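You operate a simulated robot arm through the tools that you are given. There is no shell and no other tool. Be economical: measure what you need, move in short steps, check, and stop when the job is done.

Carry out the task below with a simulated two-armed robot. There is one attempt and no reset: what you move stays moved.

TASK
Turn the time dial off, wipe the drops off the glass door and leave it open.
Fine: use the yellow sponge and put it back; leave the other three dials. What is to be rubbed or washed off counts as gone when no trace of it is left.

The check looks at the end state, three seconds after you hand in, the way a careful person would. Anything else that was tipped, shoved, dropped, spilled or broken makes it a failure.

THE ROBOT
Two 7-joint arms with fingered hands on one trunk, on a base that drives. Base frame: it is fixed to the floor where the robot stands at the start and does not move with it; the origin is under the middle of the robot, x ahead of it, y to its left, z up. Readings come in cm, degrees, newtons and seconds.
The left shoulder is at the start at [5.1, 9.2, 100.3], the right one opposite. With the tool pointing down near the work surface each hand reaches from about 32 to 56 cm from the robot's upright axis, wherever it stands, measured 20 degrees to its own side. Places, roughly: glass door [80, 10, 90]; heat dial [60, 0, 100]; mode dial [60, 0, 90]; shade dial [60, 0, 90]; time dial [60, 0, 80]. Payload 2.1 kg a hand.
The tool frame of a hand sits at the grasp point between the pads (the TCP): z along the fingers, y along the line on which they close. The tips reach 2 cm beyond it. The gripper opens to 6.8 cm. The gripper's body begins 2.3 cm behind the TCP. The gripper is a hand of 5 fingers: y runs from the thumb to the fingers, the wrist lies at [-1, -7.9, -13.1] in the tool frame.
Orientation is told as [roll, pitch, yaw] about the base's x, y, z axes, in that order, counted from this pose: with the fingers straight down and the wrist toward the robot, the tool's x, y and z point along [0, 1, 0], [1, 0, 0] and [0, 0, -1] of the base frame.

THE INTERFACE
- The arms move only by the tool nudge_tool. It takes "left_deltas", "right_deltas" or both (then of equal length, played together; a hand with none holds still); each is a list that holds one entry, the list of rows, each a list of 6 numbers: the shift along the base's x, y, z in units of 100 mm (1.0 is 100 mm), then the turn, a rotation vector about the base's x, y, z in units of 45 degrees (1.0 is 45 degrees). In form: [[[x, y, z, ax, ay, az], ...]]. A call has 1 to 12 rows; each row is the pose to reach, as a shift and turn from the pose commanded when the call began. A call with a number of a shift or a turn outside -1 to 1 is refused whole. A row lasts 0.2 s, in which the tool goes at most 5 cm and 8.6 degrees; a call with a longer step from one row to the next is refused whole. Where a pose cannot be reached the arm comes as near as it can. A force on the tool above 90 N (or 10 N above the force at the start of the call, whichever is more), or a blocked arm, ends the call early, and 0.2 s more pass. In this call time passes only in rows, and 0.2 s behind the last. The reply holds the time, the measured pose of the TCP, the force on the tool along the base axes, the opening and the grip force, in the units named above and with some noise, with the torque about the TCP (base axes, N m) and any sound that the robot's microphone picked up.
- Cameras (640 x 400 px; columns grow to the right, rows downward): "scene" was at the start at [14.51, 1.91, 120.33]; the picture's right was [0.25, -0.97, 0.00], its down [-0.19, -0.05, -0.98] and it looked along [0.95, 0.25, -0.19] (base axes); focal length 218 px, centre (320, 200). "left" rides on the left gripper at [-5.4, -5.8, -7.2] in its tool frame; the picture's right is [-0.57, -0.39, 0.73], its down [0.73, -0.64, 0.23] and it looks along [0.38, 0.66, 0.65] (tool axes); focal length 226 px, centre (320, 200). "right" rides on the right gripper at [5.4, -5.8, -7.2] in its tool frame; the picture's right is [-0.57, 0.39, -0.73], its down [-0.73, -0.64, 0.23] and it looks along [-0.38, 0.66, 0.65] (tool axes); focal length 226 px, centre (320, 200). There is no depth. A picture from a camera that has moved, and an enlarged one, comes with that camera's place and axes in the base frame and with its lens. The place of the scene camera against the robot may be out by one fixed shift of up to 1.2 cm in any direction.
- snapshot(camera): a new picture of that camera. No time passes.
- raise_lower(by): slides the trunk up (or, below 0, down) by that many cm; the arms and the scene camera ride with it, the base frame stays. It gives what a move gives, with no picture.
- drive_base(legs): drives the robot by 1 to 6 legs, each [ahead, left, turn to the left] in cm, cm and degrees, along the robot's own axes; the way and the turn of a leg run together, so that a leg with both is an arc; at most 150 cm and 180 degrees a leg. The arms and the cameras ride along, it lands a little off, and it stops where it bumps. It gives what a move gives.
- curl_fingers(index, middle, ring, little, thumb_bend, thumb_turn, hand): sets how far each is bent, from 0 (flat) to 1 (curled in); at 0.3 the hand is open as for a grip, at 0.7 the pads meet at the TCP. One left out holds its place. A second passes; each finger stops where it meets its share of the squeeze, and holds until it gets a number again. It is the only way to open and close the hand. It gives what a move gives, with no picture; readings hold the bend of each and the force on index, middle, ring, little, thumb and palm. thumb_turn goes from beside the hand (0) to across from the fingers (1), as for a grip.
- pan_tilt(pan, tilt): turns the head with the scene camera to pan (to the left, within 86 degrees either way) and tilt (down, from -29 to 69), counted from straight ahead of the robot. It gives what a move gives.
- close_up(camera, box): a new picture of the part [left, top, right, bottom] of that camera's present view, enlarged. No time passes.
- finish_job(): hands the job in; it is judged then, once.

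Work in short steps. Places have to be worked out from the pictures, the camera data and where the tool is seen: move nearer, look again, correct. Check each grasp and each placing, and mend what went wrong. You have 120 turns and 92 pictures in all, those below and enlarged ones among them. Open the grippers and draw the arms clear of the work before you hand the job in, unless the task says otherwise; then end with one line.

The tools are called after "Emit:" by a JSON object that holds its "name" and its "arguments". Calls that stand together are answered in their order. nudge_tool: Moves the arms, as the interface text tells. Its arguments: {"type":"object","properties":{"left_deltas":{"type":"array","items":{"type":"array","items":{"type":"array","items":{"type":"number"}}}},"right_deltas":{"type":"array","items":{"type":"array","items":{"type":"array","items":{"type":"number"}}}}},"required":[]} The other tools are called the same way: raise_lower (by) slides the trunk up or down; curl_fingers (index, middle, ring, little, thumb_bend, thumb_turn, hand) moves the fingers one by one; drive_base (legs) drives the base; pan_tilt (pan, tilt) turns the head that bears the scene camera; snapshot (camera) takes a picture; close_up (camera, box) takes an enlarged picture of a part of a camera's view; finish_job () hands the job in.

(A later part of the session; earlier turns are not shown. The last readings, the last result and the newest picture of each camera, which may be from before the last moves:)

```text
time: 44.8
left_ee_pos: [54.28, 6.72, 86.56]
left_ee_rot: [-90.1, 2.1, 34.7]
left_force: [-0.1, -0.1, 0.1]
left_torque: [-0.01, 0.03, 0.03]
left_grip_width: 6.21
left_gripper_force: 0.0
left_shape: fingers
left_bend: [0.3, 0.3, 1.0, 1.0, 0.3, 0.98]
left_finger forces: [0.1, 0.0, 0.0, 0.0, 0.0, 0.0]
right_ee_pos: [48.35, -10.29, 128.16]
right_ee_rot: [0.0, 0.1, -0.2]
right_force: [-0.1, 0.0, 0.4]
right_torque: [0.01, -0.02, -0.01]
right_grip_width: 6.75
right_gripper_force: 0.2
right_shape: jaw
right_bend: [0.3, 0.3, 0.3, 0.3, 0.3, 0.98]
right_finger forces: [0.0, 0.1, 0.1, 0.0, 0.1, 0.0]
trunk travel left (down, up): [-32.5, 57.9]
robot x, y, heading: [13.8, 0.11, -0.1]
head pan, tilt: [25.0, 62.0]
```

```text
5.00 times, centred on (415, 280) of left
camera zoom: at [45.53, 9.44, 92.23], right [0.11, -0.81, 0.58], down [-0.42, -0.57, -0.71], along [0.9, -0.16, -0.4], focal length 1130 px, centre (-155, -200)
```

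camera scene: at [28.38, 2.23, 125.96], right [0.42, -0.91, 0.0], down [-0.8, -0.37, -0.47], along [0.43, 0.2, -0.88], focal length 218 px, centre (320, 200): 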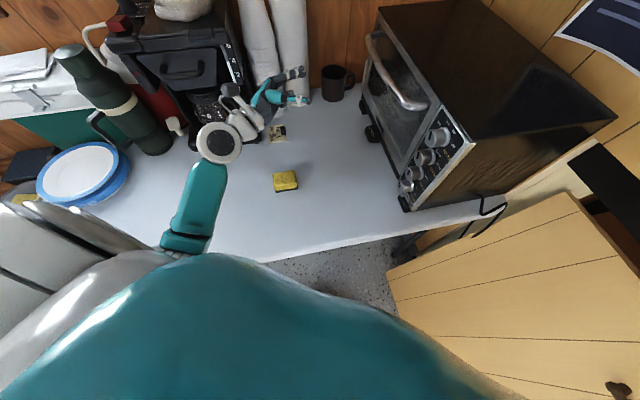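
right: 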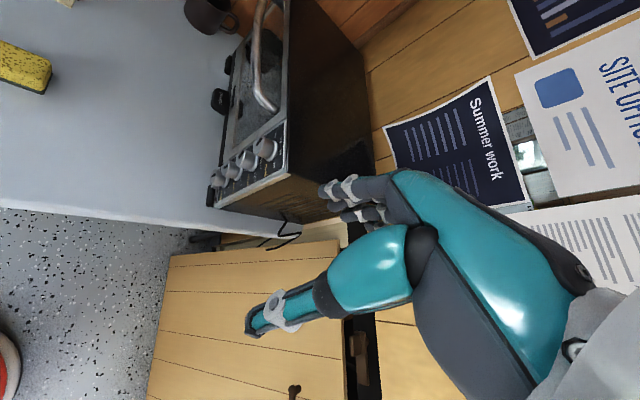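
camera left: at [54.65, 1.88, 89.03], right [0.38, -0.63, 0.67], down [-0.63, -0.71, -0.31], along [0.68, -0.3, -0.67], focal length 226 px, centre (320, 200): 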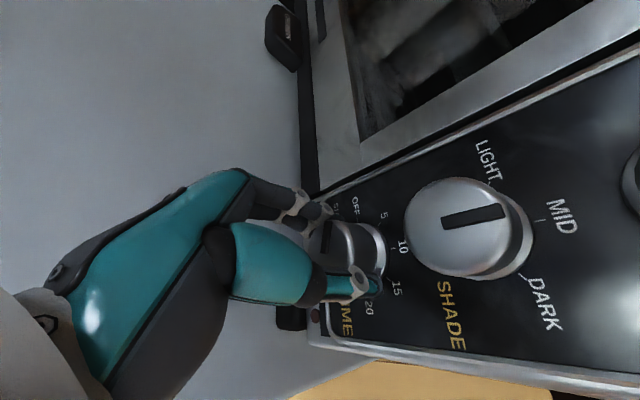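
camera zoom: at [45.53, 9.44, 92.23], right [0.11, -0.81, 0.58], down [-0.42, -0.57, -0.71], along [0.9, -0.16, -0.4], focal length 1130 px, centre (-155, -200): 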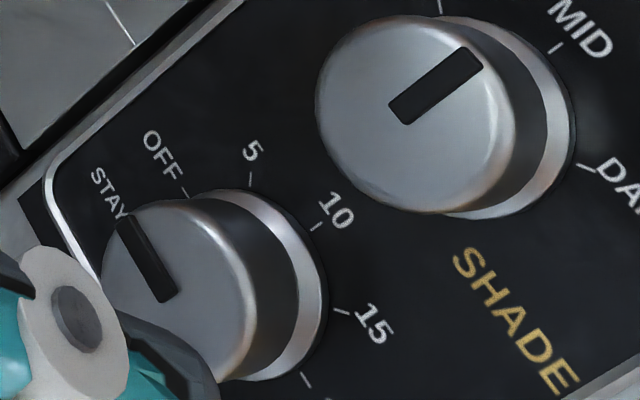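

The ticks fit a 45° spacing, and the pointer is within a few degrees of OFF. Now the sponge: raise the hand, move over it, and turn the tool to point down.

Emit:
{"name": "nudge_tool", "arguments": {"left_deltas": [[[-0.1, 0.25, 0.3, 0, 0, 0], [-0.2, 0.5, 0.6, 0, 0, 0], [-0.3, 0.75, 0.8, 0, 0, 0], [-0.4, 1, 1, 0, 0, 0]]]}}

Emit:
{"name": "nudge_tool", "arguments": {"left_deltas": [[[0, 0.05, 0, 0.15, 0.105, 0], [0, 0.1, 0, 0.3, 0.21, 0], [0, 0.15, 0, 0.45, 0.315, 0], [0, 0.2, 0, 0.6, 0.42, 0], [0, 0.25, 0, 0.75, 0.525, 0], [0, 0.3, 0, 0.82, 0.574, 0]]]}}

Emit:
{"name": "nudge_tool", "arguments": {"left_deltas": [[[0, 0.05, 0, 0.15, 0.105, 0], [0, 0.1, 0, 0.3, 0.21, 0], [0, 0.15, 0, 0.45, 0.315, 0], [0, 0.2, 0, 0.6, 0.42, 0], [0, 0.25, 0, 0.75, 0.525, 0], [0, 0.3, 0, 0.82, 0.574, 0]]]}}

Emit:
{"name": "curl_fingers", "arguments": {"hand": "left", "ring": 0.3, "little": 0.3}}

Emit:
{"name": "snapshot", "arguments": {"camera": "left"}}

Emit:
{"name": "snapshot", "arguments": {"camera": "scene"}}

```text
time: 45.8
left_ee_pos: [50.26, 16.37, 96.59]
left_ee_rot: [-90.0, 2.1, 34.7]
left_force: [0.6, 0.0, 0.0]
left_torque: [0.0, 0.01, -0.01]
left_grip_width: 6.21
left_gripper_force: 0.1
left_shape: fingers
left_bend: [0.3, 0.3, 1.0, 1.0, 0.3, 0.98]
left_finger forces: [0.0, 0.0, 0.0, 0.0, 0.1, 0.0]
right_ee_pos: [48.46, -10.27, 128.19]
right_ee_rot: [0.0, 0.1, -0.2]
right_force: [-0.1, -1.1, -0.1]
right_torque: [0.01, -0.03, -0.01]
right_grip_width: 6.79
right_gripper_force: 0.0
right_shape: jaw
right_bend: [0.3, 0.3, 0.3, 0.3, 0.3, 0.98]
right_finger forces: [0.1, 0.1, 0.0, 0.0, 0.1, 0.0]
trunk travel left (down, up): [-32.5, 57.9]
robot x, y, heading: [13.99, 0.07, -0.3]
head pan, tilt: [25.0, 62.0]
```

```text
time: 47.2
left_ee_pos: [50.28, 19.52, 96.41]
left_ee_rot: [-44.9, 1.7, 36.2]
left_force: [0.0, -1.1, 0.6]
left_torque: [0.0, 0.06, 0.0]
left_grip_width: 6.19
left_gripper_force: 0.0
left_shape: fingers
left_bend: [0.3, 0.3, 1.0, 1.0, 0.3, 0.98]
left_finger forces: [0.0, 0.0, 0.0, 0.1, 0.0, 0.2]
right_ee_pos: [48.44, -10.24, 128.14]
right_ee_rot: [0.0, 0.1, -0.2]
right_force: [0.2, -0.6, -0.9]
right_torque: [0.01, 0.01, 0.0]
right_grip_width: 6.79
right_gripper_force: 0.0
right_shape: jaw
right_bend: [0.3, 0.3, 0.3, 0.3, 0.3, 0.98]
right_finger forces: [0.0, 0.0, 0.0, 0.0, 0.0, 0.2]
trunk travel left (down, up): [-32.5, 57.9]
robot x, y, heading: [13.94, -0.16, -0.1]
head pan, tilt: [25.0, 62.0]
```

```text
time: 48.6
left_ee_pos: [50.16, 22.6, 96.47]
left_ee_rot: [0.2, 0.3, 37.1]
left_force: [-0.2, 0.1, 0.1]
left_torque: [0.01, 0.0, -0.02]
left_grip_width: 6.22
left_gripper_force: 0.0
left_shape: fingers
left_bend: [0.3, 0.3, 1.0, 1.0, 0.3, 0.98]
left_finger forces: [0.0, 0.0, 0.0, 0.0, 0.0, 0.0]
right_ee_pos: [48.3, -10.28, 128.15]
right_ee_rot: [0.0, 0.0, -0.2]
right_force: [0.7, 0.2, -0.7]
right_torque: [-0.01, 0.0, -0.01]
right_grip_width: 6.75
right_gripper_force: 0.1
right_shape: jaw
right_bend: [0.3, 0.3, 0.3, 0.3, 0.3, 0.98]
right_finger forces: [0.0, 0.0, 0.1, 0.1, 0.0, 0.1]
trunk travel left (down, up): [-32.5, 57.9]
robot x, y, heading: [13.87, -0.29, 0.1]
head pan, tilt: [25.0, 62.0]
```

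```text
time: 49.6
left_ee_pos: [50.2, 22.71, 96.46]
left_ee_rot: [0.1, 0.4, 37.1]
left_force: [0.0, 0.4, -0.2]
left_torque: [-0.01, -0.01, -0.03]
left_grip_width: 6.22
left_gripper_force: 0.1
left_shape: fingers
left_bend: [0.3, 0.3, 0.3, 0.3, 0.3, 0.98]
left_finger forces: [0.0, 0.0, 0.0, 0.0, 0.0, 0.0]
right_ee_pos: [48.48, -10.22, 128.13]
right_ee_rot: [0.0, 0.0, -0.2]
right_force: [0.3, -0.2, 0.0]
right_torque: [-0.01, -0.01, 0.02]
right_grip_width: 6.78
right_gripper_force: 0.1
right_shape: jaw
right_bend: [0.3, 0.3, 0.3, 0.3, 0.3, 0.98]
right_finger forces: [0.1, 0.1, 0.1, 0.0, 0.0, 0.1]
trunk travel left (down, up): [-32.5, 57.9]
robot x, y, heading: [13.88, -0.12, -0.3]
head pan, tilt: [25.0, 62.0]
```

```text
42 pictures are left
camera left: at [48.89, 14.82, 103.75], right [0.03, -0.69, -0.73], down [-0.95, 0.2, -0.23], along [0.3, 0.7, -0.65], focal length 226 px, centre (320, 200)
```

left: 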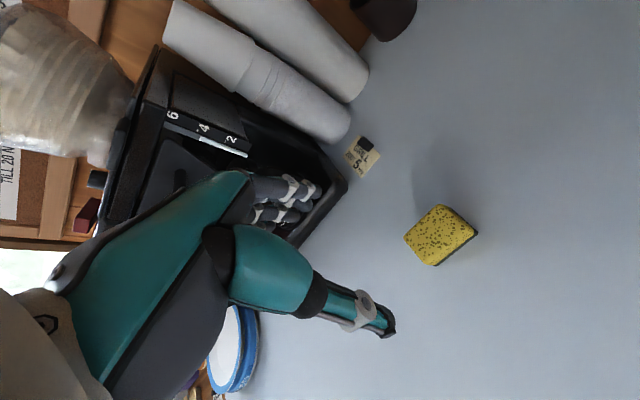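

```text
41 pictures are left
camera scene: at [23.99, 2.24, 120.93], right [0.42, -0.91, 0.0], down [-0.8, -0.37, -0.47], along [0.43, 0.2, -0.88], focal length 218 px, centre (320, 200)
```

scene: 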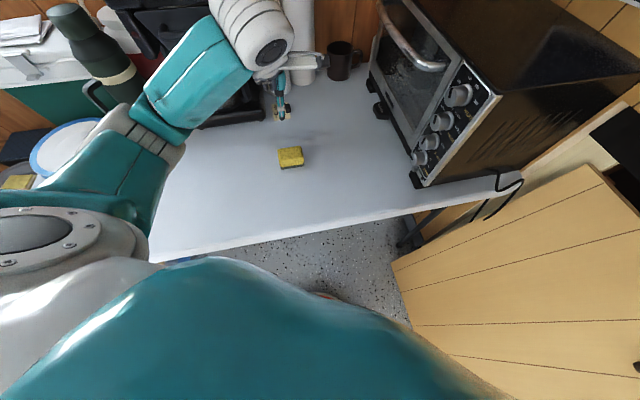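

Sponge centre ≈ (53.2,24.3), about 4.6 × 5.5 cm, long side along the oven normal. Align yaw by +3° and come down above it.

Emit:
{"name": "nudge_tool", "arguments": {"left_deltas": [[[0.15, 0.08, 0, 0, 0, 0.067], [0.3, 0.16, -0.3, 0, 0, 0.067], [0.3, 0.16, -0.7, 0, 0, 0.067], [0.3, 0.16, -1, 0, 0, 0.067]]]}}

Emit:
{"name": "nudge_tool", "arguments": {"left_deltas": [[[0, 0, -0.3, 0, 0, 0], [0, 0, -0.5, 0, 0, 0]]]}}

Emit:
{"name": "snapshot", "arguments": {"camera": "left"}}

Emit:
{"name": "close_up", "arguments": {"camera": "scene", "box": [230, 90, 350, 200]}}

```text
time: 50.6
left_ee_pos: [53.2, 24.32, 86.39]
left_ee_rot: [0.0, 0.3, 40.1]
left_force: [0.1, 0.5, -0.8]
left_torque: [0.01, 0.02, 0.04]
left_grip_width: 6.25
left_gripper_force: 0.0
left_shape: fingers
left_bend: [0.3, 0.3, 0.3, 0.3, 0.3, 0.98]
left_finger forces: [0.0, 0.0, 0.0, 0.1, 0.0, 0.0]
right_ee_pos: [48.52, -10.19, 128.22]
right_ee_rot: [0.0, 0.0, -0.2]
right_force: [-0.3, -0.1, -0.6]
right_torque: [-0.03, 0.04, 0.02]
right_grip_width: 6.76
right_gripper_force: 0.1
right_shape: jaw
right_bend: [0.3, 0.3, 0.3, 0.3, 0.3, 0.98]
right_finger forces: [0.1, 0.0, 0.0, 0.0, 0.1, 0.1]
trunk travel left (down, up): [-32.5, 57.9]
robot x, y, heading: [13.82, 0.01, -0.2]
head pan, tilt: [25.0, 62.0]
```

```text
time: 51.2
left_ee_pos: [53.17, 24.14, 81.53]
left_ee_rot: [0.0, 0.3, 40.2]
left_force: [-0.1, -0.6, -0.4]
left_torque: [-0.03, 0.02, -0.04]
left_grip_width: 6.22
left_gripper_force: 0.1
left_shape: fingers
left_bend: [0.3, 0.3, 0.3, 0.3, 0.3, 0.98]
left_finger forces: [0.1, 0.0, 0.1, 0.0, 0.0, 0.1]
right_ee_pos: [48.43, -10.3, 128.1]
right_ee_rot: [0.0, 0.0, -0.1]
right_force: [0.6, 0.7, 0.3]
right_torque: [0.01, -0.02, -0.03]
right_grip_width: 6.78
right_gripper_force: 0.0
right_shape: jaw
right_bend: [0.3, 0.3, 0.3, 0.3, 0.3, 0.98]
right_finger forces: [0.0, 0.0, 0.0, 0.0, 0.0, 0.0]
trunk travel left (down, up): [-32.5, 57.9]
robot x, y, heading: [14.24, -0.03, -0.1]
head pan, tilt: [25.0, 62.0]
```

```text
40 pictures are left
camera left: at [52.28, 16.31, 88.75], right [0.07, -0.68, -0.73], down [-0.96, 0.15, -0.23], along [0.26, 0.71, -0.65], focal length 226 px, centre (320, 200)
```

left: 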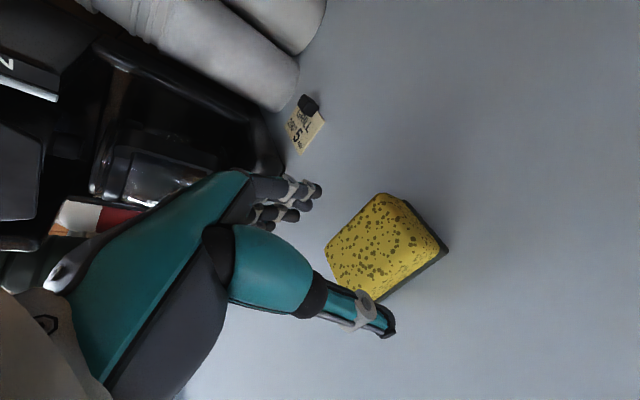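

```text
3.64 times, centred on (290, 145) of scene
camera zoom: at [23.99, 2.24, 120.93], right [0.42, -0.91, 0.0], down [-0.8, -0.37, -0.47], along [0.43, 0.2, -0.88], focal length 794 px, centre (429, 400)
```

zoom: 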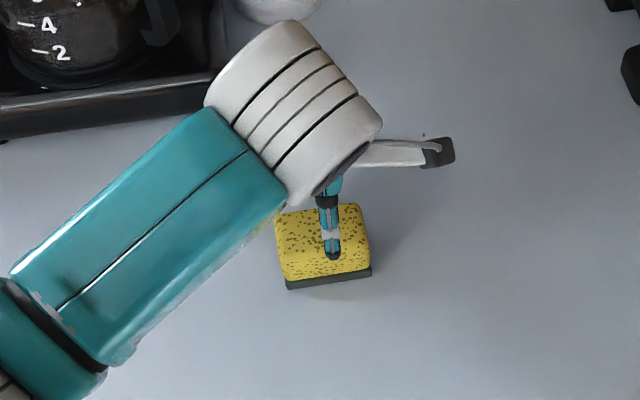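

Sponge top is at z≈76.4 and the TCP is centred on it. Lower to 77.2 and close all fingers and thumb gently.

Emit:
{"name": "nudge_tool", "arguments": {"left_deltas": [[[0, 0, -0.22, 0, 0, 0.05], [0, 0, -0.44, 0, 0, 0.05]]]}}

Emit:
{"name": "curl_fingers", "arguments": {"hand": "left", "index": 0.55, "middle": 0.55, "ring": 0.55, "little": 0.55, "thumb_bend": 0.55}}

Emit:
{"name": "snapshot", "arguments": {"camera": "left"}}

```text
time: 51.8
left_ee_pos: [53.29, 24.1, 77.1]
left_ee_rot: [0.1, 0.3, 42.3]
left_force: [-0.7, -0.1, -0.3]
left_torque: [-0.01, -0.01, 0.0]
left_grip_width: 6.24
left_gripper_force: 0.1
left_shape: fingers
left_bend: [0.3, 0.3, 0.3, 0.3, 0.3, 0.98]
left_finger forces: [0.1, 0.0, 0.1, 0.1, 0.0, 0.0]
right_ee_pos: [48.41, -10.16, 128.17]
right_ee_rot: [0.0, -0.1, -0.2]
right_force: [0.7, -0.5, 0.7]
right_torque: [0.01, -0.04, -0.01]
right_grip_width: 6.8
right_gripper_force: 0.2
right_shape: jaw
right_bend: [0.3, 0.3, 0.3, 0.3, 0.3, 0.98]
right_finger forces: [0.0, 0.0, 0.0, 0.1, 0.1, 0.1]
trunk travel left (down, up): [-32.5, 57.9]
robot x, y, heading: [13.91, -0.14, -0.1]
head pan, tilt: [25.0, 62.0]
```

```text
time: 52.8
left_ee_pos: [53.19, 24.09, 77.08]
left_ee_rot: [0.0, 0.2, 42.3]
left_force: [-0.4, -0.6, 2.6]
left_torque: [0.07, 0.01, -0.03]
left_grip_width: 3.76
left_gripper_force: 9.6
left_shape: fingers
left_bend: [0.47, 0.51, 0.51, 0.52, 0.46, 0.95]
left_finger forces: [4.1, 2.1, 1.8, 2.2, 9.8, 0.0]
right_ee_pos: [48.46, -10.22, 128.19]
right_ee_rot: [0.0, 0.0, -0.1]
right_force: [0.4, -0.5, 0.0]
right_torque: [0.02, -0.02, -0.02]
right_grip_width: 6.78
right_gripper_force: 0.0
right_shape: jaw
right_bend: [0.3, 0.3, 0.3, 0.3, 0.3, 0.98]
right_finger forces: [0.1, 0.0, 0.0, 0.0, 0.1, 0.0]
trunk travel left (down, up): [-32.5, 57.9]
robot x, y, heading: [14.09, -0.1, -0.0]
head pan, tilt: [25.0, 62.0]
```

```text
38 pictures are left
camera left: at [52.66, 16.23, 84.33], right [0.09, -0.68, -0.73], down [-0.97, 0.11, -0.23], along [0.23, 0.72, -0.65], focal length 226 px, centre (320, 200)
```

left: 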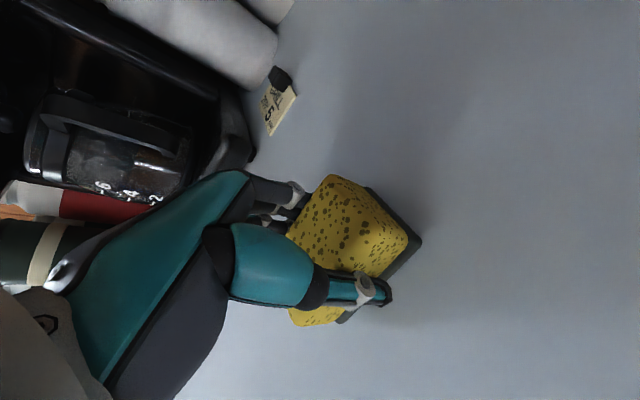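

Held with ~10 N. Lift, and check it comes along.

Emit:
{"name": "nudge_tool", "arguments": {"left_deltas": [[[0, 0, 0.2, 0, 0, 0], [0, 0, 0.5, 0, 0, 0], [0, 0, 1, 0, 0, 0]]]}}

Emit:
{"name": "nudge_tool", "arguments": {"left_deltas": [[[0, 0, 0.2, -0.14, -0.127, -0.03], [0, 0, 0.4, -0.28, -0.255, -0.06], [0, 0, 0.6, -0.42, -0.382, -0.08], [0, 0, 0.8, -0.56, -0.51, -0.08], [0, 0, 1, -0.7, -0.635, -0.08], [0, 0, 1, -0.74, -0.67, -0.08]]]}}

Emit:
{"name": "snapshot", "arguments": {"camera": "scene"}}

```text
time: 53.6
left_ee_pos: [53.27, 24.19, 87.21]
left_ee_rot: [0.0, 0.3, 42.2]
left_force: [-0.9, -0.6, -0.6]
left_torque: [0.0, -0.03, 0.01]
left_grip_width: 3.74
left_gripper_force: 9.3
left_shape: fingers
left_bend: [0.48, 0.51, 0.51, 0.53, 0.46, 0.95]
left_finger forces: [4.3, 1.8, 1.4, 1.8, 9.3, 0.1]
right_ee_pos: [48.46, -10.17, 128.2]
right_ee_rot: [0.0, 0.0, -0.2]
right_force: [0.9, -1.3, -0.4]
right_torque: [0.01, -0.05, 0.0]
right_grip_width: 6.8
right_gripper_force: 0.1
right_shape: jaw
right_bend: [0.3, 0.3, 0.3, 0.3, 0.3, 0.98]
right_finger forces: [0.0, 0.0, 0.0, 0.0, 0.0, 0.0]
trunk travel left (down, up): [-32.5, 57.9]
robot x, y, heading: [13.79, -0.23, -0.0]
head pan, tilt: [25.0, 62.0]
```

```text
time: 55.0
left_ee_pos: [53.18, 24.24, 97.2]
left_ee_rot: [-44.9, -1.0, 39.0]
left_force: [0.5, 0.3, -0.4]
left_torque: [0.03, -0.01, -0.03]
left_grip_width: 3.75
left_gripper_force: 9.2
left_shape: fingers
left_bend: [0.48, 0.51, 0.52, 0.53, 0.46, 0.95]
left_finger forces: [4.4, 1.6, 1.3, 1.6, 9.1, 0.0]
right_ee_pos: [48.53, -10.22, 128.24]
right_ee_rot: [0.1, -0.1, -0.2]
right_force: [1.3, 0.1, -1.0]
right_torque: [0.0, 0.02, -0.01]
right_grip_width: 6.78
right_gripper_force: 0.1
right_shape: jaw
right_bend: [0.3, 0.3, 0.3, 0.3, 0.3, 0.98]
right_finger forces: [0.1, 0.0, 0.0, 0.0, 0.0, 0.0]
trunk travel left (down, up): [-32.5, 57.9]
robot x, y, heading: [13.83, -0.41, -0.2]
head pan, tilt: [25.0, 62.0]
```

```text
37 pictures are left
camera scene: at [23.99, 2.24, 120.93], right [0.42, -0.91, 0.0], down [-0.8, -0.37, -0.47], along [0.43, 0.2, -0.88], focal length 218 px, centre (320, 200)
```

scene: 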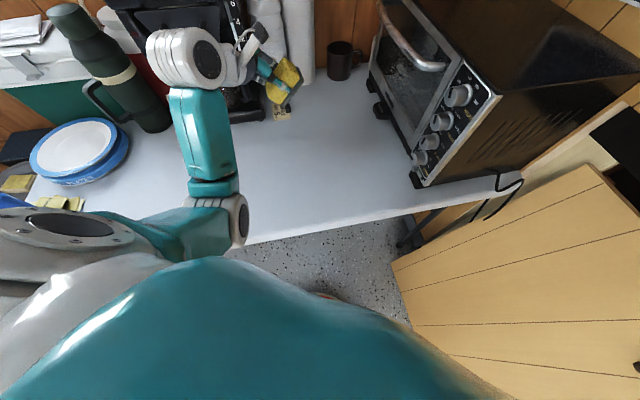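

Sponge held firmly. Finish rolling the hand to horizontal, drawing it a bit back, and then drive closer along the table-depth direction.

Emit:
{"name": "nudge_tool", "arguments": {"left_deltas": [[[-0.1, 0, 0, -0.147, -0.12, 0], [-0.2, 0, 0, -0.295, -0.24, 0], [-0.3, 0, 0, -0.443, -0.36, 0], [-0.4, 0, 0, -0.59, -0.48, 0], [-0.5, 0, 0, -0.74, -0.6, 0], [-0.5, 0, 0, -0.777, -0.63, 0]]]}}

Emit:
{"name": "drive_base", "arguments": {"legs": [[6, 4.5, 0]]}}

Emit:
{"name": "pan_tilt", "arguments": {"pan": 10, "tilt": 65}}

Emit:
{"name": "snapshot", "arguments": {"camera": "scene"}}

```text
time: 56.4
left_ee_pos: [48.22, 23.98, 97.11]
left_ee_rot: [-90.0, -0.8, 39.7]
left_force: [0.3, 0.4, -0.7]
left_torque: [0.0, 0.04, 0.0]
left_grip_width: 3.75
left_gripper_force: 9.0
left_shape: fingers
left_bend: [0.48, 0.51, 0.52, 0.53, 0.46, 0.95]
left_finger forces: [4.3, 1.6, 1.3, 1.4, 8.7, 0.1]
right_ee_pos: [48.47, -10.35, 128.18]
right_ee_rot: [0.1, 0.1, -0.1]
right_force: [-1.0, 0.3, 0.7]
right_torque: [0.0, 0.0, -0.03]
right_grip_width: 6.76
right_gripper_force: 0.1
right_shape: jaw
right_bend: [0.3, 0.3, 0.3, 0.3, 0.3, 0.98]
right_finger forces: [0.0, 0.0, 0.1, 0.1, 0.1, 0.1]
trunk travel left (down, up): [-32.5, 57.9]
robot x, y, heading: [14.24, -0.0, -0.3]
head pan, tilt: [25.0, 62.0]
```

```text
time: 57.4
left_ee_pos: [54.23, 28.63, 97.19]
left_ee_rot: [-89.9, -0.7, 39.5]
left_force: [0.2, -0.3, 0.1]
left_torque: [0.03, 0.01, 0.01]
left_grip_width: 3.74
left_gripper_force: 8.7
left_shape: fingers
left_bend: [0.48, 0.51, 0.52, 0.53, 0.46, 0.95]
left_finger forces: [4.2, 1.5, 1.3, 1.6, 8.7, 0.1]
right_ee_pos: [54.32, -5.62, 128.01]
right_ee_rot: [0.0, 0.0, -0.3]
right_force: [0.7, -0.3, 0.0]
right_torque: [0.02, -0.03, 0.01]
right_grip_width: 6.76
right_gripper_force: 0.1
right_shape: jaw
right_bend: [0.3, 0.3, 0.3, 0.3, 0.3, 0.98]
right_finger forces: [0.1, 0.0, 0.0, 0.0, 0.1, 0.0]
trunk travel left (down, up): [-32.5, 57.9]
robot x, y, heading: [19.89, 4.46, -0.5]
head pan, tilt: [25.0, 62.0]
```

```text
time: 58.2
left_ee_pos: [54.11, 28.6, 97.13]
left_ee_rot: [-89.9, -0.8, 39.7]
left_force: [-0.5, 0.0, 0.7]
left_torque: [-0.02, -0.02, -0.01]
left_grip_width: 3.71
left_gripper_force: 9.0
left_shape: fingers
left_bend: [0.48, 0.51, 0.52, 0.53, 0.46, 0.95]
left_finger forces: [4.3, 1.6, 1.3, 1.5, 8.8, 0.0]
right_ee_pos: [54.37, -5.69, 128.09]
right_ee_rot: [-0.1, -0.1, -0.2]
right_force: [0.0, 0.2, -0.1]
right_torque: [-0.04, -0.01, 0.0]
right_grip_width: 6.79
right_gripper_force: 0.0
right_shape: jaw
right_bend: [0.3, 0.3, 0.3, 0.3, 0.3, 0.98]
right_finger forces: [0.1, 0.0, 0.0, 0.1, 0.0, 0.0]
trunk travel left (down, up): [-32.5, 57.9]
robot x, y, heading: [19.55, 4.48, -0.3]
head pan, tilt: [10.0, 65.0]
```

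```text
36 pictures are left
camera scene: at [30.06, 5.15, 120.6], right [0.17, -0.99, 0.0], down [-0.89, -0.16, -0.42], along [0.42, 0.07, -0.91], focal length 218 px, centre (320, 200)
```

scene: 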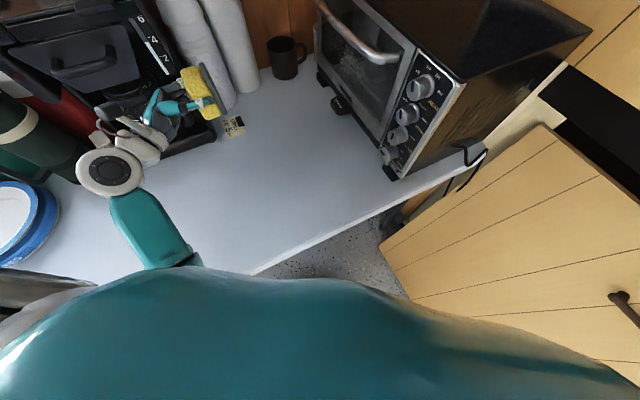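

No bump, and clear of everything. Turn 20° right, then lower the trunk 8 cm and correct the hand's yaw back to 35°.

Emit:
{"name": "drive_base", "arguments": {"legs": [[0, 0, -20]]}}

Emit:
{"name": "nudge_tool", "arguments": {"left_deltas": [[[0, 0, 0, 0, 0, 0.17], [0, 0, 0, 0, 0, 0.34]]]}}

Emit:
{"name": "raise_lower", "arguments": {"by": -8}}

Emit:
{"name": "pan_tilt", "arguments": {"pan": 10, "tilt": 40}}

Emit:
{"name": "snapshot", "arguments": {"camera": "scene"}}

Emit:
{"name": "snapshot", "arguments": {"camera": "left"}}

```text
time: 59.7
left_ee_pos: [60.29, 15.47, 97.14]
left_ee_rot: [-89.9, -0.8, 19.6]
left_force: [-1.0, -0.2, -0.5]
left_torque: [0.0, -0.01, 0.0]
left_grip_width: 3.76
left_gripper_force: 8.3
left_shape: fingers
left_bend: [0.48, 0.51, 0.52, 0.53, 0.46, 0.95]
left_finger forces: [4.3, 1.6, 1.3, 1.5, 8.6, 0.1]
right_ee_pos: [48.69, -16.98, 128.03]
right_ee_rot: [-0.1, 0.0, -20.4]
right_force: [-0.2, -0.3, 0.6]
right_torque: [-0.02, -0.01, -0.01]
right_grip_width: 6.77
right_gripper_force: 0.1
right_shape: jaw
right_bend: [0.3, 0.3, 0.3, 0.3, 0.3, 0.98]
right_finger forces: [0.0, 0.0, 0.0, 0.0, 0.1, 0.1]
trunk travel left (down, up): [-32.5, 57.9]
robot x, y, heading: [20.14, 4.42, -20.1]
head pan, tilt: [10.0, 65.0]
```

```text
time: 60.3
left_ee_pos: [60.36, 15.38, 97.13]
left_ee_rot: [-89.8, -0.9, 35.0]
left_force: [0.3, -0.6, -0.5]
left_torque: [0.03, 0.02, 0.01]
left_grip_width: 3.71
left_gripper_force: 9.1
left_shape: fingers
left_bend: [0.48, 0.52, 0.52, 0.53, 0.46, 0.95]
left_finger forces: [4.4, 1.6, 1.2, 1.3, 8.6, 0.1]
right_ee_pos: [48.72, -16.92, 128.11]
right_ee_rot: [0.1, -0.1, -20.3]
right_force: [-0.6, -0.2, 0.5]
right_torque: [0.02, 0.0, 0.0]
right_grip_width: 6.78
right_gripper_force: 0.1
right_shape: jaw
right_bend: [0.3, 0.3, 0.3, 0.3, 0.3, 0.98]
right_finger forces: [0.1, 0.0, 0.0, 0.1, 0.0, 0.0]
trunk travel left (down, up): [-32.5, 57.9]
robot x, y, heading: [20.12, 4.45, -20.2]
head pan, tilt: [10.0, 65.0]
```

```text
time: 61.5
left_ee_pos: [60.52, 15.37, 89.02]
left_ee_rot: [-89.8, -1.0, 34.9]
left_force: [-0.3, 0.0, -0.7]
left_torque: [0.02, -0.01, 0.02]
left_grip_width: 3.74
left_gripper_force: 8.7
left_shape: fingers
left_bend: [0.48, 0.52, 0.52, 0.53, 0.46, 0.95]
left_finger forces: [4.4, 1.6, 1.2, 1.4, 8.7, 0.0]
right_ee_pos: [48.74, -16.89, 120.16]
right_ee_rot: [0.0, 0.0, -20.2]
right_force: [0.4, 0.2, 0.1]
right_torque: [-0.02, 0.01, 0.04]
right_grip_width: 6.77
right_gripper_force: 0.1
right_shape: jaw
right_bend: [0.3, 0.3, 0.3, 0.3, 0.3, 0.98]
right_finger forces: [0.0, 0.1, 0.0, 0.0, 0.0, 0.0]
trunk travel left (down, up): [-24.5, 65.9]
robot x, y, heading: [19.97, 4.48, -20.3]
head pan, tilt: [10.0, 65.0]
```

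```text
time: 62.3
left_ee_pos: [60.45, 15.39, 89.22]
left_ee_rot: [-90.0, -0.8, 34.8]
left_force: [0.6, 0.2, -1.0]
left_torque: [0.02, -0.02, -0.02]
left_grip_width: 3.75
left_gripper_force: 8.6
left_shape: fingers
left_bend: [0.48, 0.52, 0.52, 0.53, 0.46, 0.95]
left_finger forces: [4.4, 1.6, 1.2, 1.4, 8.6, 0.0]
right_ee_pos: [48.82, -16.86, 120.24]
right_ee_rot: [0.0, 0.0, -20.3]
right_force: [0.1, -0.5, -0.3]
right_torque: [0.01, -0.03, 0.01]
right_grip_width: 6.76
right_gripper_force: 0.1
right_shape: jaw
right_bend: [0.3, 0.3, 0.3, 0.3, 0.3, 0.98]
right_finger forces: [0.0, 0.0, 0.0, 0.1, 0.0, 0.0]
trunk travel left (down, up): [-24.5, 65.9]
robot x, y, heading: [19.88, 4.83, -20.4]
head pan, tilt: [10.0, 40.0]
```

```text
35 pictures are left
camera scene: at [33.45, 0.76, 115.74], right [-0.18, -0.98, 0.0], down [-0.63, 0.12, -0.77], along [0.75, -0.14, -0.64], focal length 218 px, centre (320, 200)
```

scene: 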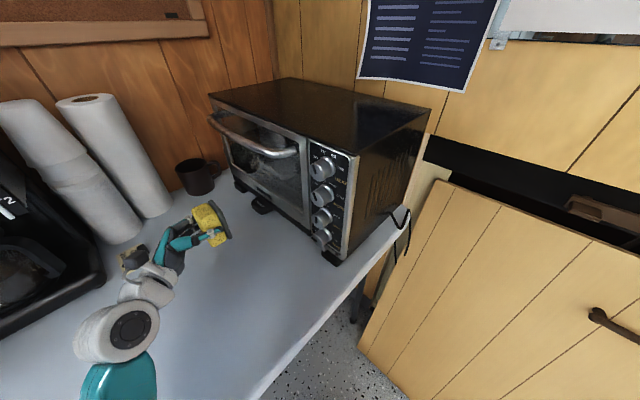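

```text
34 pictures are left
camera left: at [51.48, 17.97, 94.48], right [0.09, -0.82, 0.56], down [-0.39, -0.55, -0.74], along [0.92, -0.15, -0.37], focal length 226 px, centre (320, 200)
```

left: 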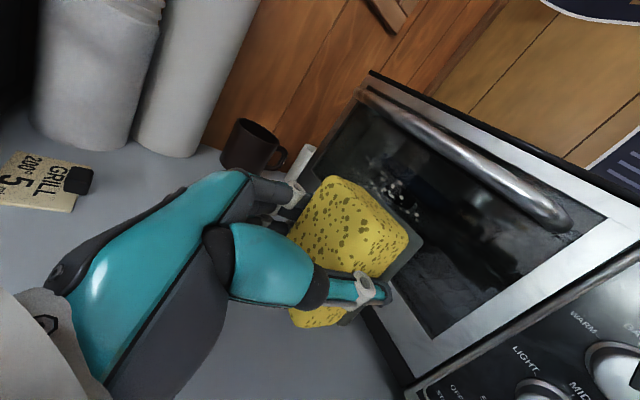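

Drops span d≈62.5–76.5 cm along the door and z≈83–91.5; the handle bar is at z≈97. I'll move the sponge in front of the near side of the drops, still ~4 cm off the glass.

Emit:
{"name": "nudge_tool", "arguments": {"left_deltas": [[[0.3, -0.15, -0.1, 0, 0, 0], [0.6, -0.3, -0.2, 0, 0, 0], [0.9, -0.45, -0.2, 0, 0, 0], [1, -0.5, -0.2, 0, 0, 0]]]}}

Emit:
{"name": "snapshot", "arguments": {"camera": "left"}}

Emit:
{"name": "close_up", "arguments": {"camera": "scene", "box": [150, 80, 350, 260]}}

```text
time: 63.3
left_ee_pos: [70.36, 10.32, 86.97]
left_ee_rot: [-89.9, -0.8, 34.8]
left_force: [-0.8, 0.5, 0.2]
left_torque: [0.02, -0.05, -0.01]
left_grip_width: 3.71
left_gripper_force: 8.3
left_shape: fingers
left_bend: [0.48, 0.52, 0.52, 0.53, 0.46, 0.95]
left_finger forces: [4.4, 1.5, 1.1, 1.2, 8.3, 0.1]
right_ee_pos: [48.73, -16.94, 120.25]
right_ee_rot: [0.1, 0.0, -20.3]
right_force: [0.1, 0.6, 0.4]
right_torque: [0.02, -0.02, -0.02]
right_grip_width: 6.76
right_gripper_force: 0.0
right_shape: jaw
right_bend: [0.3, 0.3, 0.3, 0.3, 0.3, 0.98]
right_finger forces: [0.1, 0.1, 0.1, 0.0, 0.1, 0.0]
trunk travel left (down, up): [-24.5, 65.9]
robot x, y, heading: [19.95, 4.66, -20.3]
head pan, tilt: [10.0, 40.0]
```

```text
33 pictures are left
camera left: at [61.52, 12.93, 92.41], right [0.09, -0.82, 0.56], down [-0.39, -0.55, -0.74], along [0.92, -0.15, -0.37], focal length 226 px, centre (320, 200)
```

left: 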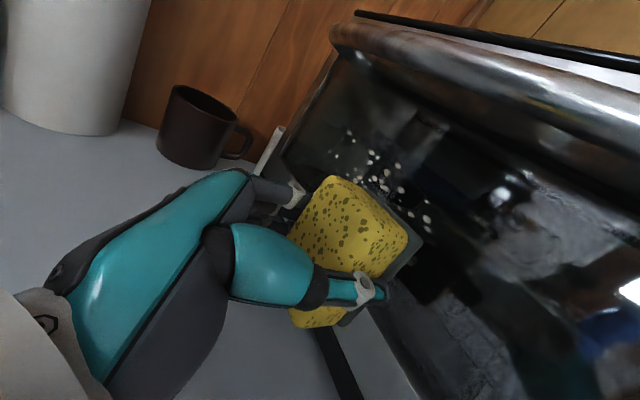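

```text
2.22 times, centred on (250, 170) of scene
camera zoom: at [33.47, 0.76, 115.74], right [-0.18, -0.98, 0.0], down [-0.63, 0.12, -0.77], along [0.75, -0.14, -0.64], focal length 485 px, centre (476, 267)
```

zoom: 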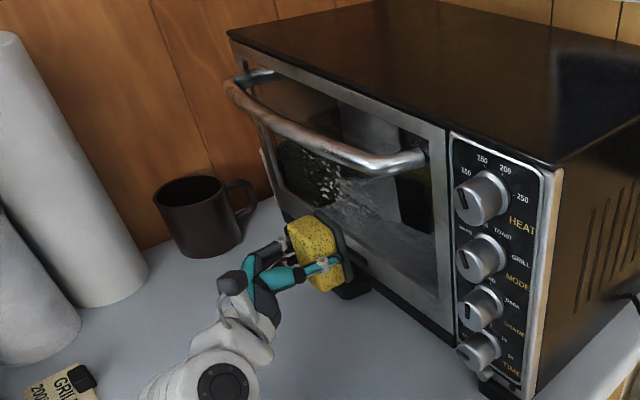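

Advance toward the glass at the near edge of the drops until the sponge makes contact.

Emit:
{"name": "nudge_tool", "arguments": {"left_deltas": [[[0.12, -0.18, 0.1, 0, 0, 0], [0.22, -0.33, 0.15, 0, 0, 0], [0.27, -0.41, 0.15, 0, 0, 0], [0.3, -0.45, 0.15, 0, 0, 0], [0.33, -0.49, 0.15, 0, 0, 0]]]}}

```text
time: 64.5
left_ee_pos: [73.44, 5.78, 88.85]
left_ee_rot: [-90.1, -1.0, 35.0]
left_force: [-19.9, 22.7, 2.0]
left_torque: [0.07, 0.05, 0.19]
left_grip_width: 3.98
left_gripper_force: 17.3
left_shape: fingers
left_bend: [0.48, 0.49, 0.52, 0.54, 0.49, 0.95]
left_finger forces: [5.6, 10.2, 1.4, 0.7, 16.0, 0.0]
right_ee_pos: [48.64, -16.56, 120.18]
right_ee_rot: [-0.2, -0.2, -20.2]
right_force: [0.5, 0.2, -0.9]
right_torque: [-0.02, -0.06, 0.01]
right_grip_width: 6.78
right_gripper_force: 0.1
right_shape: jaw
right_bend: [0.3, 0.3, 0.3, 0.3, 0.3, 0.98]
right_finger forces: [0.0, 0.0, 0.0, 0.0, 0.1, 0.0]
trunk travel left (down, up): [-24.5, 65.9]
robot x, y, heading: [19.56, 4.14, -19.8]
head pan, tilt: [10.0, 40.0]
```

Contact is made (~30 N, too firm). Ease off 2.5 mm and wipe along the glass toward the far side.

Emit:
{"name": "nudge_tool", "arguments": {"left_deltas": [[[-0.014, 0.02, 0, 0, 0, 0], [0.15, 0.135, 0, 0, 0, 0], [0.313, 0.25, 0, 0, 0, 0], [0.477, 0.365, 0, 0, 0, 0], [0.64, 0.48, 0, 0, 0, 0], [0.804, 0.595, 0, 0, 0, 0], [0.968, 0.71, 0, 0, 0, 0]]]}}

Emit:
{"name": "close_up", "arguments": {"camera": "scene", "box": [150, 80, 350, 260]}}

```text
time: 66.1
left_ee_pos: [83.2, 12.97, 88.73]
left_ee_rot: [-90.1, -0.8, 34.9]
left_force: [-25.5, 17.4, -1.2]
left_torque: [-0.02, 0.01, 0.33]
left_grip_width: 4.07
left_gripper_force: 20.9
left_shape: fingers
left_bend: [0.5, 0.51, 0.53, 0.55, 0.48, 0.95]
left_finger forces: [11.4, 12.6, 0.7, 0.1, 18.3, 0.0]
right_ee_pos: [48.44, -16.76, 120.25]
right_ee_rot: [0.0, -0.1, -20.3]
right_force: [1.0, -0.3, 0.1]
right_torque: [0.04, 0.02, 0.02]
right_grip_width: 6.78
right_gripper_force: 0.0
right_shape: jaw
right_bend: [0.3, 0.3, 0.3, 0.3, 0.3, 0.98]
right_finger forces: [0.0, 0.1, 0.0, 0.0, 0.0, 0.1]
trunk travel left (down, up): [-24.5, 65.9]
robot x, y, heading: [19.84, 4.26, -20.2]
head pan, tilt: [10.0, 40.0]
```

```text
2.22 times, centred on (250, 170) of scene
camera zoom: at [33.18, 0.98, 115.78], right [-0.18, -0.98, 0.0], down [-0.63, 0.11, -0.77], along [0.76, -0.14, -0.64], focal length 485 px, centre (476, 267)
```

zoom: 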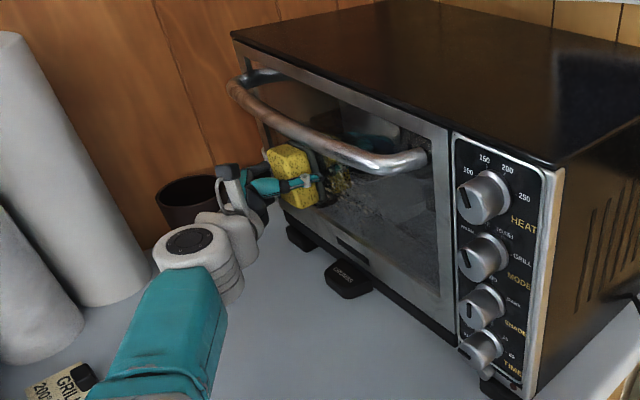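

Good reach and firm contact. Come back on a lower pass (z≈86.3), then look.

Emit:
{"name": "nudge_tool", "arguments": {"left_deltas": [[[0, 0, -0.12, 0, 0, 0], [-0.01, 0.01, -0.25, 0, 0, 0], [-0.17, -0.105, -0.25, 0, 0, 0], [-0.33, -0.22, -0.25, 0, 0, 0], [-0.5, -0.335, -0.25, 0, 0, 0], [-0.66, -0.45, -0.25, 0, 0, 0], [-0.82, -0.565, -0.25, 0, 0, 0], [-0.98, -0.68, -0.25, 0, 0, 0]]]}}

Emit:
{"name": "nudge_tool", "arguments": {"left_deltas": [[[0, 0, -0.1, 0, 0, 0], [0, 0, -0.2, 0, 0, 0], [0.16, 0.115, -0.2, 0, 0, 0], [0.32, 0.23, -0.2, 0, 0, 0], [0.49, 0.345, -0.2, 0, 0, 0], [0.65, 0.46, -0.2, 0, 0, 0], [0.81, 0.575, -0.2, 0, 0, 0], [0.98, 0.69, -0.2, 0, 0, 0]]]}}

Emit:
{"name": "close_up", "arguments": {"camera": "scene", "box": [180, 90, 320, 230]}}

```text
time: 67.9
left_ee_pos: [73.46, 5.78, 86.22]
left_ee_rot: [-89.9, -0.8, 34.8]
left_force: [-4.4, 12.5, -0.3]
left_torque: [0.02, 0.03, 0.34]
left_grip_width: 3.91
left_gripper_force: 17.0
left_shape: fingers
left_bend: [0.45, 0.47, 0.51, 0.53, 0.5, 0.95]
left_finger forces: [8.3, 10.3, 1.9, 1.8, 11.8, 0.0]
right_ee_pos: [48.66, -16.71, 120.22]
right_ee_rot: [-0.1, -0.1, -20.4]
right_force: [0.3, -0.3, 0.3]
right_torque: [0.01, -0.01, 0.0]
right_grip_width: 6.79
right_gripper_force: 0.0
right_shape: jaw
right_bend: [0.3, 0.3, 0.3, 0.3, 0.3, 0.98]
right_finger forces: [0.0, 0.0, 0.0, 0.1, 0.1, 0.0]
trunk travel left (down, up): [-24.5, 65.9]
robot x, y, heading: [20.2, 4.36, -20.2]
head pan, tilt: [10.0, 40.0]
```

```text
time: 69.7
left_ee_pos: [82.12, 12.24, 84.59]
left_ee_rot: [-90.1, -1.1, 34.8]
left_force: [-31.6, 14.5, 13.0]
left_torque: [-0.08, 0.02, 0.1]
left_grip_width: 3.69
left_gripper_force: 26.2
left_shape: fingers
left_bend: [0.56, 0.55, 0.56, 0.55, 0.5, 0.89]
left_finger forces: [15.6, 6.5, 4.8, 0.0, 25.6, 0.0]
left hand out of reach, approached as far as the arm can: row 8
right_ee_pos: [48.15, -16.75, 120.39]
right_ee_rot: [0.0, -0.3, -20.3]
right_force: [-0.2, -0.5, 0.0]
right_torque: [-0.01, 0.01, -0.01]
right_grip_width: 6.78
right_gripper_force: 0.1
right_shape: jaw
right_bend: [0.3, 0.3, 0.3, 0.3, 0.3, 0.98]
right_finger forces: [0.1, 0.0, 0.0, 0.0, 0.0, 0.0]
trunk travel left (down, up): [-24.5, 65.9]
robot x, y, heading: [19.97, 4.56, -20.5]
head pan, tilt: [10.0, 40.0]
```

```text
2.86 times, centred on (250, 160) of scene
camera zoom: at [32.98, 0.91, 115.81], right [-0.18, -0.98, 0.0], down [-0.63, 0.11, -0.77], along [0.76, -0.14, -0.64], focal length 624 px, centre (520, 314)
```

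zoom: 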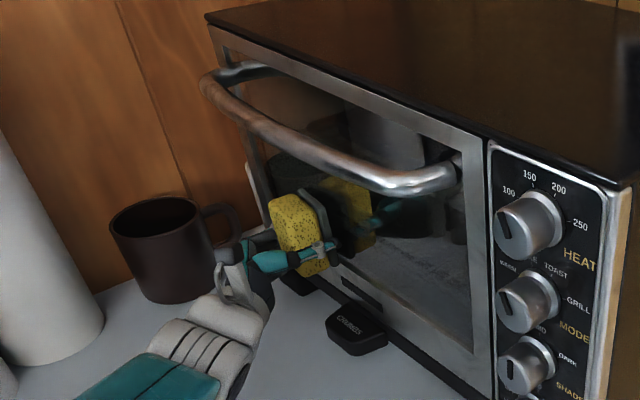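

The visible area is clean. Pull the sponge off the glass and back to inspect.

Emit:
{"name": "nudge_tool", "arguments": {"left_deltas": [[[-0.12, 0.12, 0, 0, 0, 0], [-0.3, 0.3, 0, 0, 0, 0], [-0.6, 0.4, 0, 0, 0, 0], [-0.95, 0.4, 0, 0, 0, 0]]]}}

Emit:
{"name": "nudge_tool", "arguments": {"left_deltas": [[[-0.3, 0.2, 0.15, 0, 0, 0], [-0.6, 0.4, 0.3, 0, 0, 0], [-0.9, 0.6, 0.4, 0, 0, 0]]]}}

Emit:
{"name": "close_up", "arguments": {"camera": "left", "box": [300, 50, 600, 300]}}

Emit:
{"name": "close_up", "arguments": {"camera": "scene", "box": [190, 90, 330, 230]}}

```text
time: 70.7
left_ee_pos: [72.82, 16.04, 84.11]
left_ee_rot: [-89.7, -0.9, 34.7]
left_force: [-0.1, -0.2, 1.1]
left_torque: [0.01, -0.02, 0.02]
left_grip_width: 3.74
left_gripper_force: 9.7
left_shape: fingers
left_bend: [0.47, 0.51, 0.54, 0.55, 0.48, 0.96]
left_finger forces: [6.9, 2.3, 1.3, 0.1, 10.1, 0.0]
right_ee_pos: [48.76, -16.86, 120.17]
right_ee_rot: [0.1, -0.1, -20.3]
right_force: [0.2, -0.3, -0.7]
right_torque: [0.0, 0.02, 0.0]
right_grip_width: 6.78
right_gripper_force: 0.0
right_shape: jaw
right_bend: [0.3, 0.3, 0.3, 0.3, 0.3, 0.98]
right_finger forces: [0.0, 0.0, 0.0, 0.1, 0.1, 0.0]
trunk travel left (down, up): [-24.5, 65.9]
robot x, y, heading: [20.02, 4.66, -20.4]
head pan, tilt: [10.0, 40.0]
```

```text
time: 71.5
left_ee_pos: [64.08, 22.19, 88.19]
left_ee_rot: [-89.9, -0.9, 34.8]
left_force: [0.6, 0.8, -0.3]
left_torque: [-0.01, -0.02, 0.0]
left_grip_width: 3.72
left_gripper_force: 10.4
left_shape: fingers
left_bend: [0.47, 0.51, 0.54, 0.55, 0.48, 0.96]
left_finger forces: [6.7, 2.4, 1.3, 0.1, 10.1, 0.0]
right_ee_pos: [48.82, -16.89, 120.21]
right_ee_rot: [-0.1, 0.0, -20.3]
right_force: [-0.2, -0.3, 1.0]
right_torque: [-0.03, -0.02, 0.0]
right_grip_width: 6.78
right_gripper_force: 0.1
right_shape: jaw
right_bend: [0.3, 0.3, 0.3, 0.3, 0.3, 0.98]
right_finger forces: [0.0, 0.0, 0.0, 0.0, 0.0, 0.0]
trunk travel left (down, up): [-24.5, 65.9]
robot x, y, heading: [19.99, 4.75, -20.5]
head pan, tilt: [10.0, 40.0]
```

```text
1.60 times, centred on (450, 175) of left
camera zoom: at [55.17, 24.78, 93.57], right [0.09, -0.82, 0.56], down [-0.39, -0.55, -0.74], along [0.92, -0.15, -0.37], focal length 362 px, centre (112, 240)
```

zoom: 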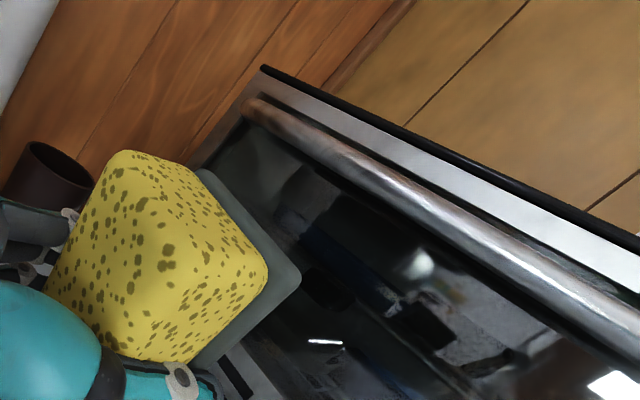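

```text
2.86 times, centred on (260, 160) of scene
camera zoom: at [33.46, 0.76, 115.74], right [-0.18, -0.98, 0.0], down [-0.63, 0.12, -0.77], along [0.75, -0.14, -0.64], focal length 624 px, centre (491, 314)
```

zoom: 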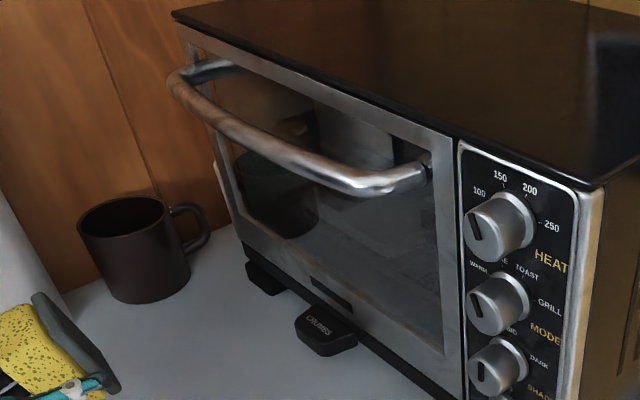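

Emit:
{"name": "close_up", "arguments": {"camera": "scene", "box": [225, 110, 295, 180]}}

```text
5.71 times, centred on (260, 145) of scene
camera zoom: at [33.46, 0.76, 115.74], right [-0.18, -0.98, 0.0], down [-0.63, 0.12, -0.77], along [0.75, -0.14, -0.64], focal length 1248 px, centre (663, 514)
```

zoom: 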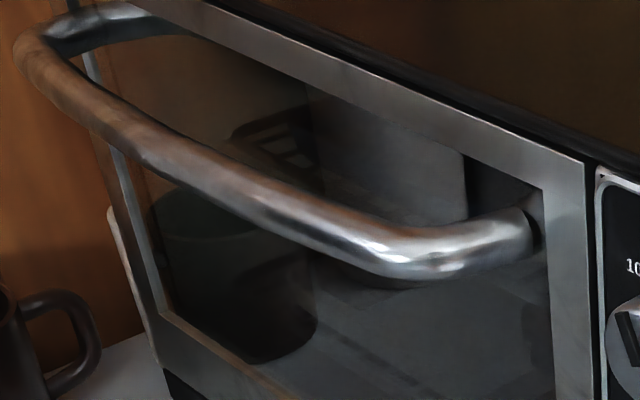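

The glass is clean (only reflections). Now return the sponge: move back over its old spot at height while rolling the tool to point down.

Emit:
{"name": "nudge_tool", "arguments": {"left_deltas": [[[-0.2, 0, 0.2, 0.15, 0.105, 0], [-0.4, 0.05, 0.4, 0.3, 0.21, 0], [-0.6, 0.1, 0.5, 0.45, 0.315, 0], [-0.8, 0.1, 0.6, 0.6, 0.42, 0], [-0.95, 0.1, 0.7, 0.75, 0.525, 0], [-1, 0.1, 0.7, 0.82, 0.574, 0]]]}}

Emit:
{"name": "nudge_tool", "arguments": {"left_deltas": [[[0, 0, 0, 0.15, 0.105, 0], [0, 0, 0, 0.3, 0.21, 0], [0, 0, 0, 0.45, 0.315, 0], [0, 0, 0, 0.6, 0.42, 0], [0, 0, 0, 0.75, 0.525, 0], [0, 0, 0, 0.82, 0.574, 0]]]}}

```text
time: 72.9
left_ee_pos: [55.72, 24.4, 95.57]
left_ee_rot: [-44.8, -0.4, 34.3]
left_force: [0.5, 0.6, -0.4]
left_torque: [0.01, -0.02, -0.04]
left_grip_width: 3.72
left_gripper_force: 10.3
left_shape: fingers
left_bend: [0.47, 0.51, 0.54, 0.55, 0.48, 0.96]
left_finger forces: [6.8, 2.4, 1.1, 0.1, 9.8, 0.1]
left hand out of reach, approached as far as the arm can: row 4, 5, 6
right_ee_pos: [48.86, -16.9, 120.1]
right_ee_rot: [0.1, -0.1, -20.2]
right_force: [0.3, -0.5, 0.5]
right_torque: [-0.01, 0.01, 0.05]
right_grip_width: 6.77
right_gripper_force: 0.0
right_shape: jaw
right_bend: [0.3, 0.3, 0.3, 0.3, 0.3, 0.98]
right_finger forces: [0.1, 0.1, 0.0, 0.1, 0.0, 0.0]
trunk travel left (down, up): [-24.5, 65.9]
robot x, y, heading: [19.51, 4.82, -20.4]
head pan, tilt: [10.0, 40.0]
```

```text
time: 74.3
left_ee_pos: [55.58, 24.44, 95.51]
left_ee_rot: [0.3, 0.3, 34.2]
left_force: [-1.3, 0.5, -0.5]
left_torque: [0.01, -0.02, 0.03]
left_grip_width: 3.74
left_gripper_force: 10.1
left_shape: fingers
left_bend: [0.47, 0.51, 0.54, 0.55, 0.48, 0.96]
left_finger forces: [6.8, 2.4, 1.0, 0.0, 9.8, 0.0]
right_ee_pos: [48.75, -16.99, 120.19]
right_ee_rot: [0.0, 0.0, -20.3]
right_force: [0.3, 0.3, -0.7]
right_torque: [0.03, 0.02, 0.0]
right_grip_width: 6.78
right_gripper_force: 0.1
right_shape: jaw
right_bend: [0.3, 0.3, 0.3, 0.3, 0.3, 0.98]
right_finger forces: [0.0, 0.1, 0.0, 0.0, 0.0, 0.0]
trunk travel left (down, up): [-24.5, 65.9]
robot x, y, heading: [19.62, 4.79, -20.4]
head pan, tilt: [10.0, 40.0]
```

Too close for that spot, so drive back 6 cm, then align over the sponge's original place (53.2,24.1), yaw 42°.

Emit:
{"name": "drive_base", "arguments": {"legs": [[-6, 0, 0]]}}

```text
time: 75.3
left_ee_pos: [49.85, 26.59, 95.49]
left_ee_rot: [0.2, 0.1, 34.3]
left_force: [0.4, 0.3, -0.7]
left_torque: [0.0, 0.0, 0.04]
left_grip_width: 3.7
left_gripper_force: 10.3
left_shape: fingers
left_bend: [0.47, 0.51, 0.54, 0.55, 0.48, 0.96]
left_finger forces: [6.7, 2.4, 1.0, 0.0, 9.6, 0.0]
right_ee_pos: [43.06, -14.83, 120.08]
right_ee_rot: [0.0, 0.0, -20.2]
right_force: [0.1, -0.2, -0.1]
right_torque: [0.0, -0.01, -0.03]
right_grip_width: 6.75
right_gripper_force: 0.1
right_shape: jaw
right_bend: [0.3, 0.3, 0.3, 0.3, 0.3, 0.98]
right_finger forces: [0.0, 0.1, 0.0, 0.0, 0.0, 0.0]
trunk travel left (down, up): [-24.5, 65.9]
robot x, y, heading: [14.35, 6.68, -20.2]
head pan, tilt: [10.0, 40.0]
```

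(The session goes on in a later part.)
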